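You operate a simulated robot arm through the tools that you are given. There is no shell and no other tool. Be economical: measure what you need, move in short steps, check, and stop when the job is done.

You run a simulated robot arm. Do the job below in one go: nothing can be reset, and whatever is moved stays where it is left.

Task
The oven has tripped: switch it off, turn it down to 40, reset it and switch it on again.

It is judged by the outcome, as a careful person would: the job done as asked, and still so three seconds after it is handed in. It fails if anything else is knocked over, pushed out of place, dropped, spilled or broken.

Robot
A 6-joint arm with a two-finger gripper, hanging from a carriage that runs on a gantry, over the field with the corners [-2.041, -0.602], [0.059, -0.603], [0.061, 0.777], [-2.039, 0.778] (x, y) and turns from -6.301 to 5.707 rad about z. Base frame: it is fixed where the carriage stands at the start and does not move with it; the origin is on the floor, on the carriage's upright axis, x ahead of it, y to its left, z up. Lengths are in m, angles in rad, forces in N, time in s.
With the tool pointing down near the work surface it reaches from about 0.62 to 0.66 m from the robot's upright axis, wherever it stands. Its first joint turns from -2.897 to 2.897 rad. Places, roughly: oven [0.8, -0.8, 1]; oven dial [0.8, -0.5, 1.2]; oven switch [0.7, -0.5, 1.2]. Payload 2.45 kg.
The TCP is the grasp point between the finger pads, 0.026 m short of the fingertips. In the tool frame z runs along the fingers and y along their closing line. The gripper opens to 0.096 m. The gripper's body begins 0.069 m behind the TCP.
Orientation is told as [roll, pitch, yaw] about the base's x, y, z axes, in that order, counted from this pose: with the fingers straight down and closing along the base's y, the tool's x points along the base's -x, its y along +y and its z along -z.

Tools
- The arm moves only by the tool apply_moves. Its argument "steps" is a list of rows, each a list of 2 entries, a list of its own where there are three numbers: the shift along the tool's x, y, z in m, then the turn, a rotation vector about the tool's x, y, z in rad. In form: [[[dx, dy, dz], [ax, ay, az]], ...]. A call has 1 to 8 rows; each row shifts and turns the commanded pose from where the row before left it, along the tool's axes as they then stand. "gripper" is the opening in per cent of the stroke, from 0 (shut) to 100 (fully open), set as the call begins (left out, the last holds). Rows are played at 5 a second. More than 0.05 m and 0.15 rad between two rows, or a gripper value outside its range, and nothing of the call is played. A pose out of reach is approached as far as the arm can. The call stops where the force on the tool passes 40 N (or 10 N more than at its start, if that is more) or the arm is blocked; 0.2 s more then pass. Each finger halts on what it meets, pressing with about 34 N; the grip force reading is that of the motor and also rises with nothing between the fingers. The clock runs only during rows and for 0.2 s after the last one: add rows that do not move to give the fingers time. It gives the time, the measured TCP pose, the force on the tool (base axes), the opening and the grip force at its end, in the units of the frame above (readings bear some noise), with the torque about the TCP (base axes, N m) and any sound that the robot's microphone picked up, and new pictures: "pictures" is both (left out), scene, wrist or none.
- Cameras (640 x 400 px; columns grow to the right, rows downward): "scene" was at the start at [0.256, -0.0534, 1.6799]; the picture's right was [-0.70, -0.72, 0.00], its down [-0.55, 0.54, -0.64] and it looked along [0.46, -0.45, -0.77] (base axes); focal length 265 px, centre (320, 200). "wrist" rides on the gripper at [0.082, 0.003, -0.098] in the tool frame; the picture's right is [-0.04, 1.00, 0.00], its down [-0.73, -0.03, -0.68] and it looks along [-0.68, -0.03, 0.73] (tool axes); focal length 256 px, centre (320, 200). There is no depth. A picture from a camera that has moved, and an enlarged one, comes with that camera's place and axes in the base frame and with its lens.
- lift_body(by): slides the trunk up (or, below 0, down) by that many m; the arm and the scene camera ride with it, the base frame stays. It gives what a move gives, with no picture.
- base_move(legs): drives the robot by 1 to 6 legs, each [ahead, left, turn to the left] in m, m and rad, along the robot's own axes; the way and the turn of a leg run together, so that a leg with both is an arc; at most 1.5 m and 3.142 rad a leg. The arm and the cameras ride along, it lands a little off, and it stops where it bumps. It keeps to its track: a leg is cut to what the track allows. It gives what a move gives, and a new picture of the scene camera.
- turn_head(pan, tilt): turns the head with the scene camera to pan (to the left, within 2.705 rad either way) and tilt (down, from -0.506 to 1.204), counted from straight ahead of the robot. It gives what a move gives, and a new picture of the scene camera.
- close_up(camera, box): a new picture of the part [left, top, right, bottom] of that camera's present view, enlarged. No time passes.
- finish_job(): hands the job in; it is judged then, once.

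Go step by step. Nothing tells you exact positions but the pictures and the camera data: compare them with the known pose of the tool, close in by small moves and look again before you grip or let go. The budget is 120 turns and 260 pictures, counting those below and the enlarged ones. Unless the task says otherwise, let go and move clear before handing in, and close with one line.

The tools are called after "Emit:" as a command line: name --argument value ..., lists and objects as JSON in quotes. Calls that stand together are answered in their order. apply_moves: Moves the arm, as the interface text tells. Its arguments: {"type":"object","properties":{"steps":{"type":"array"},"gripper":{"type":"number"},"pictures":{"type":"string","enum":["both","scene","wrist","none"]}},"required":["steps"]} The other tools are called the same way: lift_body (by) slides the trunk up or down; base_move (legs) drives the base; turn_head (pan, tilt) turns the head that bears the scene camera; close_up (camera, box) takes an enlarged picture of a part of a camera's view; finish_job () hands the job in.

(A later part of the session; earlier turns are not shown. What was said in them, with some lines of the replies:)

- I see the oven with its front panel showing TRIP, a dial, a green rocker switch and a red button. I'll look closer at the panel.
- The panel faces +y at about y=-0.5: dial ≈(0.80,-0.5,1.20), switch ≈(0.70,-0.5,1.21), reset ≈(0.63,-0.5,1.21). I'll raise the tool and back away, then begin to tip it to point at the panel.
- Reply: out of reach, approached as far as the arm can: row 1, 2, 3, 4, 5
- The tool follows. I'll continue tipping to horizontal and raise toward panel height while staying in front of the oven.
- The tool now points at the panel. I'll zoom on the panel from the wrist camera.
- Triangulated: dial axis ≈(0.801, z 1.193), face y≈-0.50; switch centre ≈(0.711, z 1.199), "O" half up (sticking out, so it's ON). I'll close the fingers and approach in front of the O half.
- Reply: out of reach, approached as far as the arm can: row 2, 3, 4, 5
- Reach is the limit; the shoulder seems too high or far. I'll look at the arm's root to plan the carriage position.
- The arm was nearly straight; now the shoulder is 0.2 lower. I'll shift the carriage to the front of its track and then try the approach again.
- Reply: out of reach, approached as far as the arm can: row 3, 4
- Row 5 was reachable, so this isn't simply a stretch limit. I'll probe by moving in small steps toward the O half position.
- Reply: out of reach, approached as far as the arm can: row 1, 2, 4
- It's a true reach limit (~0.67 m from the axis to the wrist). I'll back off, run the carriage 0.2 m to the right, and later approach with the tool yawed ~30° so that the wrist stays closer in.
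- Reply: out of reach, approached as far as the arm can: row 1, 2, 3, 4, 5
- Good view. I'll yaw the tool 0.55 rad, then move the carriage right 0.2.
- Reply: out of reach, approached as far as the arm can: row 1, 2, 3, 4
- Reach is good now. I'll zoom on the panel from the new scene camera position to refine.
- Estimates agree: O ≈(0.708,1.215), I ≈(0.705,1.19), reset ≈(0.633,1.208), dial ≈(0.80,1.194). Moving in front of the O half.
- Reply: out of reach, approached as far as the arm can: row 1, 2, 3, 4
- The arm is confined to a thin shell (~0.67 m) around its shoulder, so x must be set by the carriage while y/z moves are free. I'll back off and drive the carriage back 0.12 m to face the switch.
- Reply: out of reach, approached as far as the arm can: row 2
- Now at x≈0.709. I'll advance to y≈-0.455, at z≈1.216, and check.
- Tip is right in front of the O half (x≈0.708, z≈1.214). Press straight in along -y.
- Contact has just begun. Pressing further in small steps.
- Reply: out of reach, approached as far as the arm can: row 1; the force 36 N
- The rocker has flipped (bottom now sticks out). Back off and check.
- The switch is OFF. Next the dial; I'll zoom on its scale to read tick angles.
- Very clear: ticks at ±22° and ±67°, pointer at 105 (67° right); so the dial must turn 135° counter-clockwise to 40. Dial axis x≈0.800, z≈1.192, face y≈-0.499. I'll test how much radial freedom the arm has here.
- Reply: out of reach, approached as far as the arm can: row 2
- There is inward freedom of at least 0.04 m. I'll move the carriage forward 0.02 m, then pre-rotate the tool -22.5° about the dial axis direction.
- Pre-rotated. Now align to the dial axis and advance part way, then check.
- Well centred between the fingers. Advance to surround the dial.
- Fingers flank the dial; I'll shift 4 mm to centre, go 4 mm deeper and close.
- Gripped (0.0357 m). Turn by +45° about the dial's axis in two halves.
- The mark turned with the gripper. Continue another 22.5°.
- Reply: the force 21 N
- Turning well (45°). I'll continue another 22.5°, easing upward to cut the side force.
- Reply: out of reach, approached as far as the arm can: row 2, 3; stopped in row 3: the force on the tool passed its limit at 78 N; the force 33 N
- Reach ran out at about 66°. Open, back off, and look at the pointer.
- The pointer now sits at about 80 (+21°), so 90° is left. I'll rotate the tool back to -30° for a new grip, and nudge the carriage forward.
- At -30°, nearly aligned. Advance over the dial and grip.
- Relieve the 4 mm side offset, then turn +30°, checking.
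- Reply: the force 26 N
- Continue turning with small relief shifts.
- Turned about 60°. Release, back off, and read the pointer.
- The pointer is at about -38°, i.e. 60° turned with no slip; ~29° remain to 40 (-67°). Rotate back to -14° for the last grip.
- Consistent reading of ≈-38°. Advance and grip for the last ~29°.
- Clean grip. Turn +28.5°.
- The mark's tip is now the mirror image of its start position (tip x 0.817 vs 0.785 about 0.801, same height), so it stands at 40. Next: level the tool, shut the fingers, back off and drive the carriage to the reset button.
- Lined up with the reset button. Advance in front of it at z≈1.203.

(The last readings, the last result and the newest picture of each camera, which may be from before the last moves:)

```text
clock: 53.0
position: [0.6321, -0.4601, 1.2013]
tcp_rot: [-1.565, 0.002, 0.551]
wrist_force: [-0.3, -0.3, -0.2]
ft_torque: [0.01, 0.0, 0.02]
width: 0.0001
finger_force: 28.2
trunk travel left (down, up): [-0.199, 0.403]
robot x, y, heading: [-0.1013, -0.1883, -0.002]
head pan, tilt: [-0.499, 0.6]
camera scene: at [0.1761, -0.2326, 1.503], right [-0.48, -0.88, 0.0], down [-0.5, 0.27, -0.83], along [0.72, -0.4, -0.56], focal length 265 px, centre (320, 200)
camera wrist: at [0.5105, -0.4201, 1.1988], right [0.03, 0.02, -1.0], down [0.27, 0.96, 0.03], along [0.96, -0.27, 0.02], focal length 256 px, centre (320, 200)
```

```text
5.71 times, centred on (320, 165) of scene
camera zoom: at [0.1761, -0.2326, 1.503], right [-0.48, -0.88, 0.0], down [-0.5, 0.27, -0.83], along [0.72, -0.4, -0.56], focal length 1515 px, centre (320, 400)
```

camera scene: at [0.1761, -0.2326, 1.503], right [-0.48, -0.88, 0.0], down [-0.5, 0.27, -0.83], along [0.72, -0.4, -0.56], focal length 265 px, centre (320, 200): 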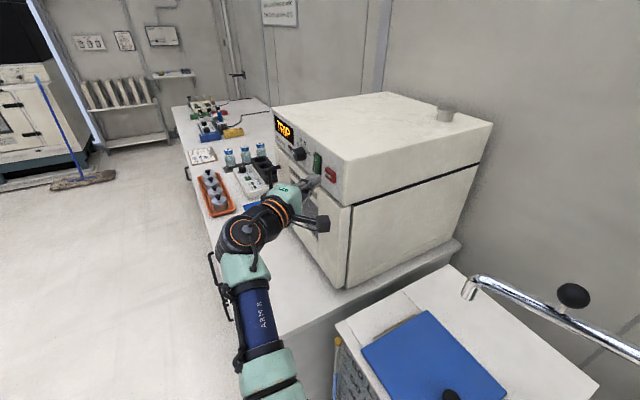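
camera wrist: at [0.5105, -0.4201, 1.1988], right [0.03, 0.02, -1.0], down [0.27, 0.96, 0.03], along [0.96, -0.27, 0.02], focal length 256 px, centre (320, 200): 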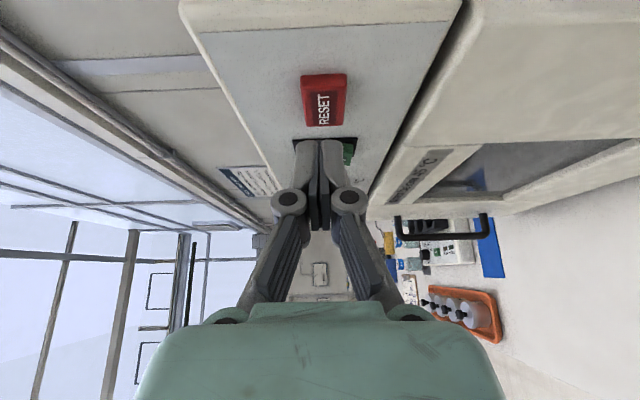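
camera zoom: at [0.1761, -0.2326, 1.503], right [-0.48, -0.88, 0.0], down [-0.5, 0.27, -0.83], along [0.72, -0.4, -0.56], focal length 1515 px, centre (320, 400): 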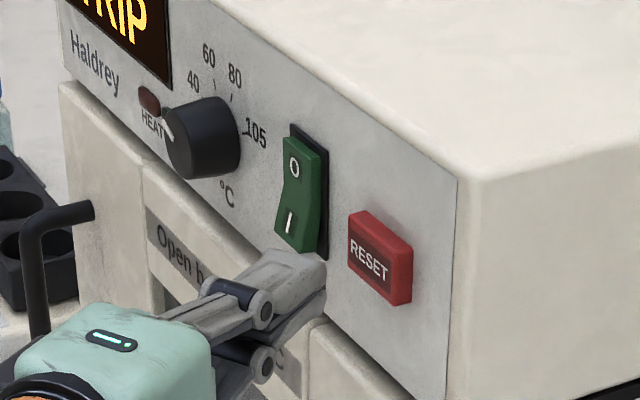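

The button sits in the same spot relative to the tip as the switch did before its press. Press.

Emit:
apply_moves --steps '[[[0.0052, 0, 0.0085], [0, 0, 0]], [[0.0026, 0, 0.0043], [0, 0, 0]], [[0.0026, 0, 0.0043], [0, 0, 0]], [[0.0021, 0, 0.0034], [0, 0, 0]], [[0.0021, 0, 0.0034], [0, 0, 0]]]'

Emit:
close_up --camera "scene" --box '[260, 110, 360, 200]'

```text
clock: 54.1
position: [0.6324, -0.4876, 1.2011]
tcp_rot: [-1.566, 0.002, 0.552]
wrist_force: [-0.1, 0.7, -0.2]
ft_torque: [0.0, 0.01, 0.0]
width: 0.0
finger_force: 28.8
trunk travel left (down, up): [-0.199, 0.403]
robot x, y, heading: [-0.0986, -0.1899, -0.005]
head pan, tilt: [-0.499, 0.6]
camera scene: at [0.1761, -0.2325, 1.503], right [-0.48, -0.88, 0.0], down [-0.5, 0.27, -0.83], along [0.72, -0.4, -0.56], focal length 265 px, centre (320, 200)
camera wrist: at [0.5105, -0.4475, 1.1985], right [0.03, 0.02, -1.0], down [0.27, 0.96, 0.03], along [0.96, -0.27, 0.02], focal length 256 px, centre (320, 200)
```

scene: 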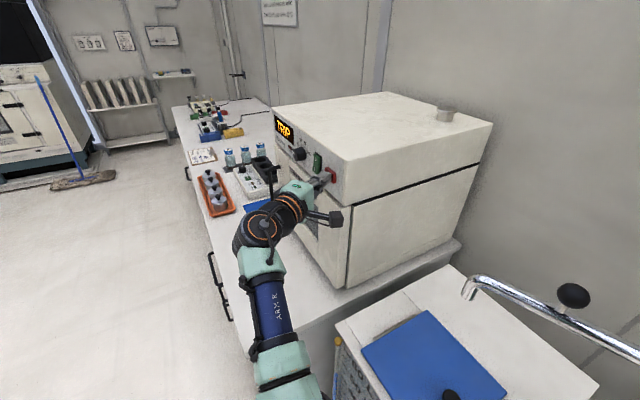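
wrist: 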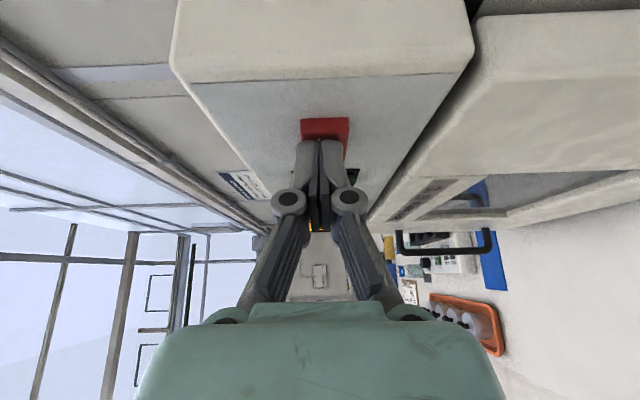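

```text
4.44 times, centred on (310, 155) of scene
camera zoom: at [0.1761, -0.2325, 1.503], right [-0.48, -0.88, 0.0], down [-0.5, 0.27, -0.83], along [0.72, -0.4, -0.56], focal length 1179 px, centre (364, 400)
```

zoom: 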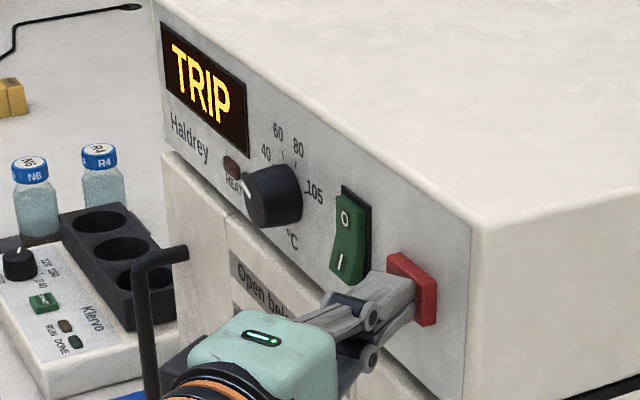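

Not yet in contact (force 0.7 N). Press on in 3 mm steps.

Emit:
apply_moves --steps '[[[0.0016, 0, 0.0026], [0, 0, 0]], [[0.0016, 0, 0.0026], [0, 0, 0]], [[0.0016, 0, 0.0026], [0, 0, 0]], [[0.0016, 0, 0.0026], [0, 0, 0]]]' --pictures "none"

Emit:
close_up --camera "scene" --box '[260, 110, 360, 200]'

```text
clock: 55.1
position: [0.6319, -0.4964, 1.2015]
tcp_rot: [-1.566, 0.0, 0.554]
wrist_force: [-3.0, 16.5, 2.8]
ft_torque: [-0.02, 0.02, -0.05]
width: 0.006
finger_force: 28.4
trunk travel left (down, up): [-0.199, 0.403]
robot x, y, heading: [-0.1053, -0.1901, -0.002]
head pan, tilt: [-0.499, 0.6]
heard: click
```

```text
4.44 times, centred on (310, 155) of scene
camera zoom: at [0.176, -0.2307, 1.5029], right [-0.48, -0.88, 0.0], down [-0.5, 0.27, -0.82], along [0.72, -0.39, -0.57], focal length 1179 px, centre (364, 400)
```

zoom: 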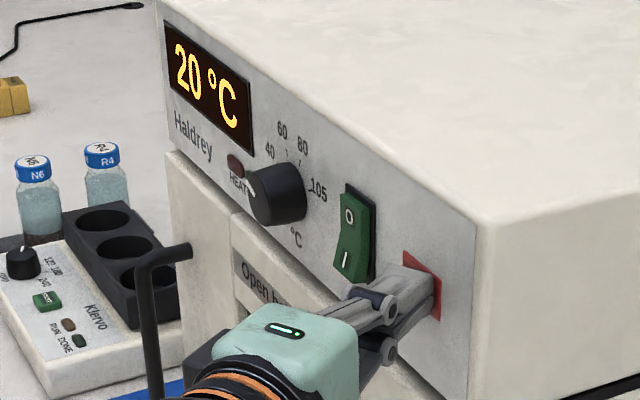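

Click heard; display shows 20 °C, so the trip is cleared. Back off, drive to the switch and drop to the I half.

Emit:
apply_moves --steps '[[[-0.0104, 0, -0.017], [0, 0, 0]], [[-0.0104, 0, -0.017], [0, 0, 0]], [[-0.0104, 0.009, -0.017], [0, 0, 0]], [[-0.005, 0.009, -0.0085], [0, 0, 0]]]' --pictures "none"

Emit:
base_move --legs '[[0.074, 0, 0]]'

Emit:
apply_moves --steps '[[[0.0062, 0, 0.0102], [0, 0, 0]], [[0.0062, 0, 0.0102], [0, 0, 0]]]' --pictures "wrist"

Emit:
close_up --camera "scene" --box '[270, 120, 370, 220]'

```text
clock: 56.1
position: [0.6301, -0.4302, 1.1839]
tcp_rot: [-1.567, 0.002, 0.551]
wrist_force: [0.1, 0.2, 0.0]
ft_torque: [-0.02, 0.01, -0.02]
width: 0.0
finger_force: 28.7
trunk travel left (down, up): [-0.199, 0.403]
robot x, y, heading: [-0.1019, -0.1913, -0.001]
head pan, tilt: [-0.499, 0.6]
```

```text
clock: 57.2
position: [0.7047, -0.4308, 1.184]
tcp_rot: [-1.564, 0.001, 0.551]
wrist_force: [-1.0, -0.2, 0.4]
ft_torque: [-0.01, -0.02, 0.05]
width: 0.0
finger_force: 29.3
trunk travel left (down, up): [-0.199, 0.403]
robot x, y, heading: [-0.0283, -0.1886, -0.002]
head pan, tilt: [-0.499, 0.6]
camera scene: at [0.2494, -0.2328, 1.5031], right [-0.48, -0.88, 0.0], down [-0.5, 0.27, -0.83], along [0.72, -0.4, -0.56], focal length 265 px, centre (320, 200)
```

scene: 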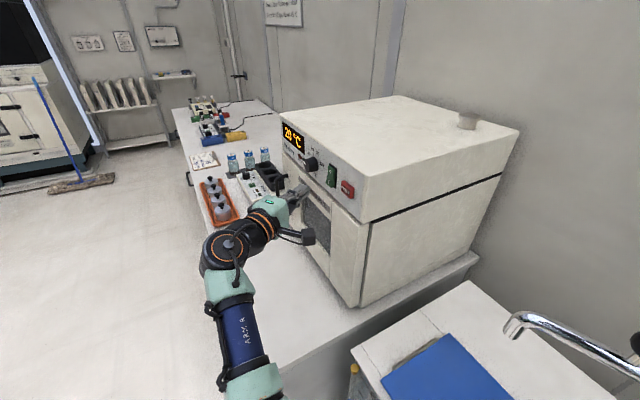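

```text
clock: 57.8
position: [0.705, -0.4536, 1.183]
tcp_rot: [-1.564, 0.0, 0.551]
wrist_force: [-0.3, 0.0, 0.5]
ft_torque: [0.02, -0.02, 0.01]
width: 0.0
finger_force: 28.3
trunk travel left (down, up): [-0.199, 0.403]
robot x, y, heading: [-0.0295, -0.1905, -0.001]
head pan, tilt: [-0.499, 0.6]
camera wrist: at [0.5834, -0.414, 1.1804], right [0.03, 0.02, -1.0], down [0.27, 0.96, 0.03], along [0.96, -0.27, 0.02], focal length 256 px, centre (320, 200)
```

wrist: 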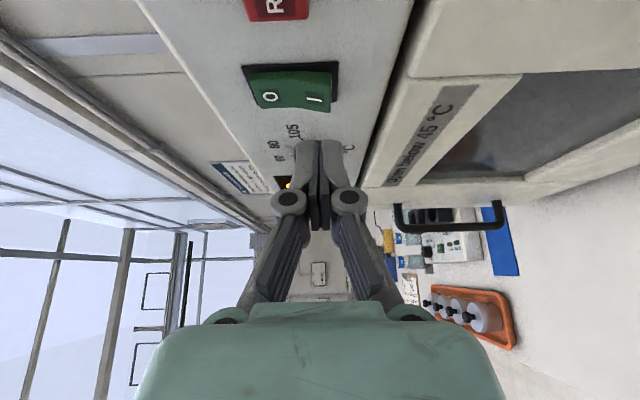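

```text
4.00 times, centred on (320, 170) of scene
camera zoom: at [0.2492, -0.2328, 1.503], right [-0.48, -0.88, 0.0], down [-0.5, 0.27, -0.83], along [0.72, -0.4, -0.56], focal length 1061 px, centre (320, 320)
```

zoom: 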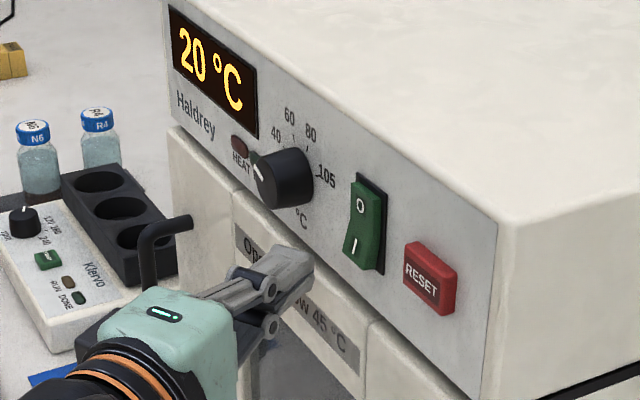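

I'm facing the I half (tip lined up with the I mark). Press straight in.

Emit:
apply_moves --steps '[[[0.0052, 0, 0.0085], [0, 0, 0]], [[0.0052, 0, 0.0085], [0, 0, 0]], [[0.0026, 0, 0.0043], [0, 0, 0]], [[0.0021, 0, 0.0034], [0, 0, 0]], [[0.0021, 0, 0.0034], [0, 0, 0]], [[0.0016, 0, 0.0026], [0, 0, 0]]]' --pictures "wrist"

Emit:
close_up --camera "scene" --box '[270, 120, 370, 220]'

```text
clock: 59.2
position: [0.7044, -0.4868, 1.1824]
tcp_rot: [-1.563, 0.001, 0.554]
wrist_force: [-3.9, 10.9, -2.4]
ft_torque: [-0.03, -0.02, -0.05]
width: 0.0
finger_force: 28.5
trunk travel left (down, up): [-0.199, 0.403]
robot x, y, heading: [-0.0301, -0.1897, -0.004]
head pan, tilt: [-0.499, 0.6]
camera wrist: at [0.5832, -0.4472, 1.1796], right [0.03, 0.03, -1.0], down [0.27, 0.96, 0.03], along [0.96, -0.27, 0.02], focal length 256 px, centre (320, 200)
```

wrist: 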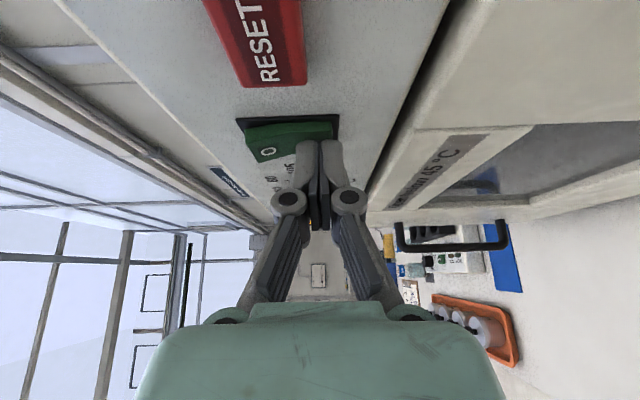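

```text
4.00 times, centred on (320, 170) of scene
camera zoom: at [0.2487, -0.2314, 1.5027], right [-0.48, -0.88, 0.0], down [-0.5, 0.27, -0.82], along [0.72, -0.39, -0.57], focal length 1061 px, centre (320, 320)
```

zoom: 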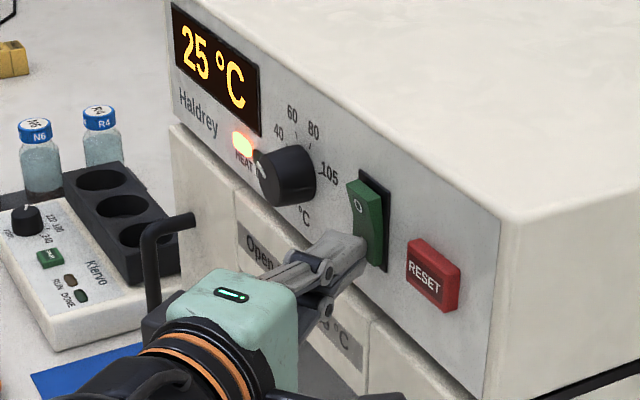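

It's on: HEAT lit, 25 °C rising. Back off and wait to see it hold.

Emit:
apply_moves --steps '[[[-0.0104, 0, -0.017], [0, 0, 0]], [[-0.0104, 0, -0.017], [0, 0, 0]], [[-0.0104, 0, -0.017], [0, 0, 0]], [[-0.0104, 0, -0.017], [0, 0, 0]], [[-0.0104, 0, -0.017], [0, 0, 0]], [[0, 0, 0], [0, 0, 0]], [[0, 0, 0], [0, 0, 0]], [[0, 0, 0], [0, 0, 0]]]' --pictures "none"

Emit:
apply_moves --steps '[[[0, 0, 0], [0, 0, 0]], [[0, 0, 0], [0, 0, 0]], [[0, 0, 0], [0, 0, 0]], [[0, 0, 0], [0, 0, 0]], [[0, 0, 0], [0, 0, 0]], [[0, 0, 0], [0, 0, 0]], [[0, 0, 0], [0, 0, 0]], [[0, 0, 0], [0, 0, 0]]]' --pictures "scene"

Emit:
close_up --camera "scene" --box '[270, 120, 370, 220]'

```text
clock: 61.0
position: [0.702, -0.3901, 1.1824]
tcp_rot: [-1.567, 0.003, 0.551]
wrist_force: [0.3, 0.2, 0.3]
ft_torque: [-0.01, 0.02, -0.01]
width: 0.0001
finger_force: 28.3
trunk travel left (down, up): [-0.199, 0.403]
robot x, y, heading: [-0.03, -0.1923, -0.001]
head pan, tilt: [-0.499, 0.6]
```

```text
clock: 62.8
position: [0.704, -0.3911, 1.1831]
tcp_rot: [-1.564, 0.001, 0.551]
wrist_force: [-0.1, -0.7, -0.4]
ft_torque: [-0.03, 0.03, 0.02]
width: 0.0003
finger_force: 28.1
trunk travel left (down, up): [-0.199, 0.403]
robot x, y, heading: [-0.0307, -0.1869, -0.005]
head pan, tilt: [-0.499, 0.6]
camera scene: at [0.2492, -0.2328, 1.503], right [-0.48, -0.88, 0.0], down [-0.5, 0.27, -0.83], along [0.72, -0.4, -0.56], focal length 265 px, centre (320, 200)
```

scene: 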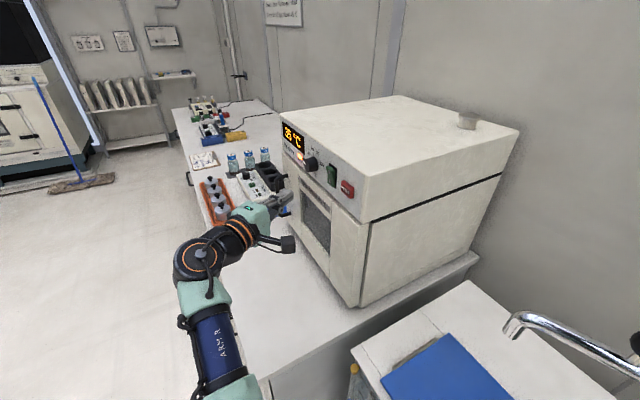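

```text
4.00 times, centred on (320, 170) of scene
camera zoom: at [0.2492, -0.2328, 1.503], right [-0.48, -0.88, 0.0], down [-0.5, 0.27, -0.83], along [0.72, -0.4, -0.56], focal length 1061 px, centre (320, 320)
```

zoom: 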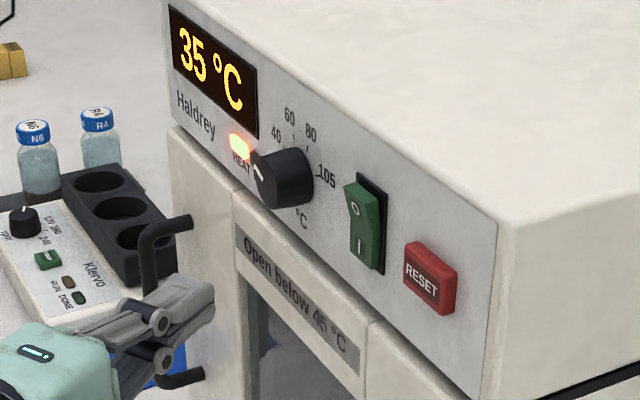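

The switch is on and it's heating at 35 °C. I'll wait a few seconds more to see that it settles at 40.

Emit:
apply_moves --steps '[[[0, 0, 0], [0, 0, 0]], [[0, 0, 0], [0, 0, 0]], [[0, 0, 0], [0, 0, 0]], [[0, 0, 0], [0, 0, 0]], [[0, 0, 0], [0, 0, 0]], [[0, 0, 0], [0, 0, 0]], [[0, 0, 0], [0, 0, 0]], [[0, 0, 0], [0, 0, 0]]]' --pictures "none"

Emit:
apply_moves --steps '[[[0, 0, 0], [0, 0, 0]], [[0, 0, 0], [0, 0, 0]], [[0, 0, 0], [0, 0, 0]], [[0, 0, 0], [0, 0, 0]], [[0, 0, 0], [0, 0, 0]], [[0, 0, 0], [0, 0, 0]], [[0, 0, 0], [0, 0, 0]], [[0, 0, 0], [0, 0, 0]]]' --pictures "none"

Emit:
close_up --camera "scene" --box '[270, 120, 350, 200]'

```text
clock: 64.6
position: [0.7034, -0.3903, 1.183]
tcp_rot: [-1.564, 0.0, 0.552]
wrist_force: [-0.7, -0.8, -0.2]
ft_torque: [-0.02, 0.02, 0.0]
width: 0.0
finger_force: 28.3
trunk travel left (down, up): [-0.199, 0.403]
robot x, y, heading: [-0.0321, -0.1933, -0.006]
head pan, tilt: [-0.499, 0.6]
```

```text
clock: 66.4
position: [0.7035, -0.3906, 1.183]
tcp_rot: [-1.567, 0.002, 0.552]
wrist_force: [-0.7, 1.6, 0.1]
ft_torque: [-0.03, -0.03, -0.04]
width: 0.0001
finger_force: 28.4
trunk travel left (down, up): [-0.199, 0.403]
robot x, y, heading: [-0.0308, -0.1903, -0.005]
head pan, tilt: [-0.499, 0.6]
```

```text
5.00 times, centred on (310, 160) of scene
camera zoom: at [0.2492, -0.2328, 1.503], right [-0.48, -0.88, 0.0], down [-0.5, 0.27, -0.83], along [0.72, -0.4, -0.56], focal length 1326 px, centre (370, 400)
```

zoom: 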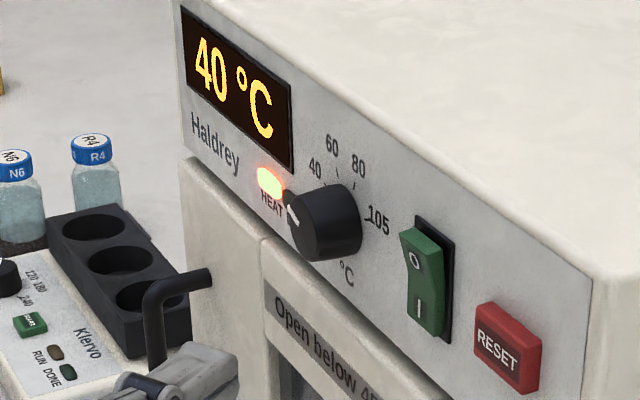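

Emit:
apply_moves --steps '[[[0, 0, 0], [0, 0, 0]], [[0, 0, 0], [0, 0, 0]], [[0, 0, 0], [0, 0, 0]], [[0, 0, 0], [0, 0, 0]], [[0, 0, 0], [0, 0, 0]], [[0, 0, 0], [0, 0, 0]], [[0, 0, 0], [0, 0, 0]], [[0, 0, 0], [0, 0, 0]]]' --pictures "none"

Emit:
apply_moves --steps '[[[0, 0, 0], [0, 0, 0]], [[0, 0, 0], [0, 0, 0]], [[0, 0, 0], [0, 0, 0]], [[0, 0, 0], [0, 0, 0]], [[0, 0, 0], [0, 0, 0]], [[0, 0, 0], [0, 0, 0]], [[0, 0, 0], [0, 0, 0]], [[0, 0, 0], [0, 0, 0]]]' --pictures "none"

Emit:
close_up --camera "scene" --box '[270, 120, 350, 200]'

```text
clock: 68.2
position: [0.7032, -0.3904, 1.1831]
tcp_rot: [-1.566, 0.002, 0.55]
wrist_force: [0.5, -0.1, 0.6]
ft_torque: [0.01, -0.05, 0.03]
width: 0.0
finger_force: 28.2
trunk travel left (down, up): [-0.199, 0.403]
robot x, y, heading: [-0.029, -0.1895, -0.006]
head pan, tilt: [-0.499, 0.6]
```

```text
clock: 70.0
position: [0.7036, -0.3919, 1.1816]
tcp_rot: [-1.565, 0.003, 0.551]
wrist_force: [-0.6, -0.4, 0.7]
ft_torque: [0.03, -0.01, 0.01]
width: 0.0
finger_force: 28.8
trunk travel left (down, up): [-0.199, 0.403]
robot x, y, heading: [-0.0298, -0.1898, -0.004]
head pan, tilt: [-0.499, 0.6]
```

```text
5.00 times, centred on (310, 160) of scene
camera zoom: at [0.2492, -0.2328, 1.503], right [-0.48, -0.88, 0.0], down [-0.5, 0.27, -0.83], along [0.72, -0.4, -0.56], focal length 1326 px, centre (370, 400)
```

zoom: 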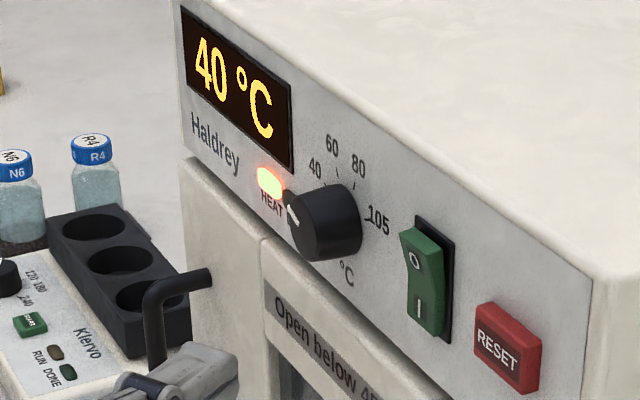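

The display holds steady at 40 °C, the switch is on, the trip is cleared, and the arm is clear of the oven. Handing in.

Emit:
finish_job

```text
The job is handed in.
```

The oven was switched off, turned down to 40, reset and switched back on. It is heating and the display is holding at 40 °C.
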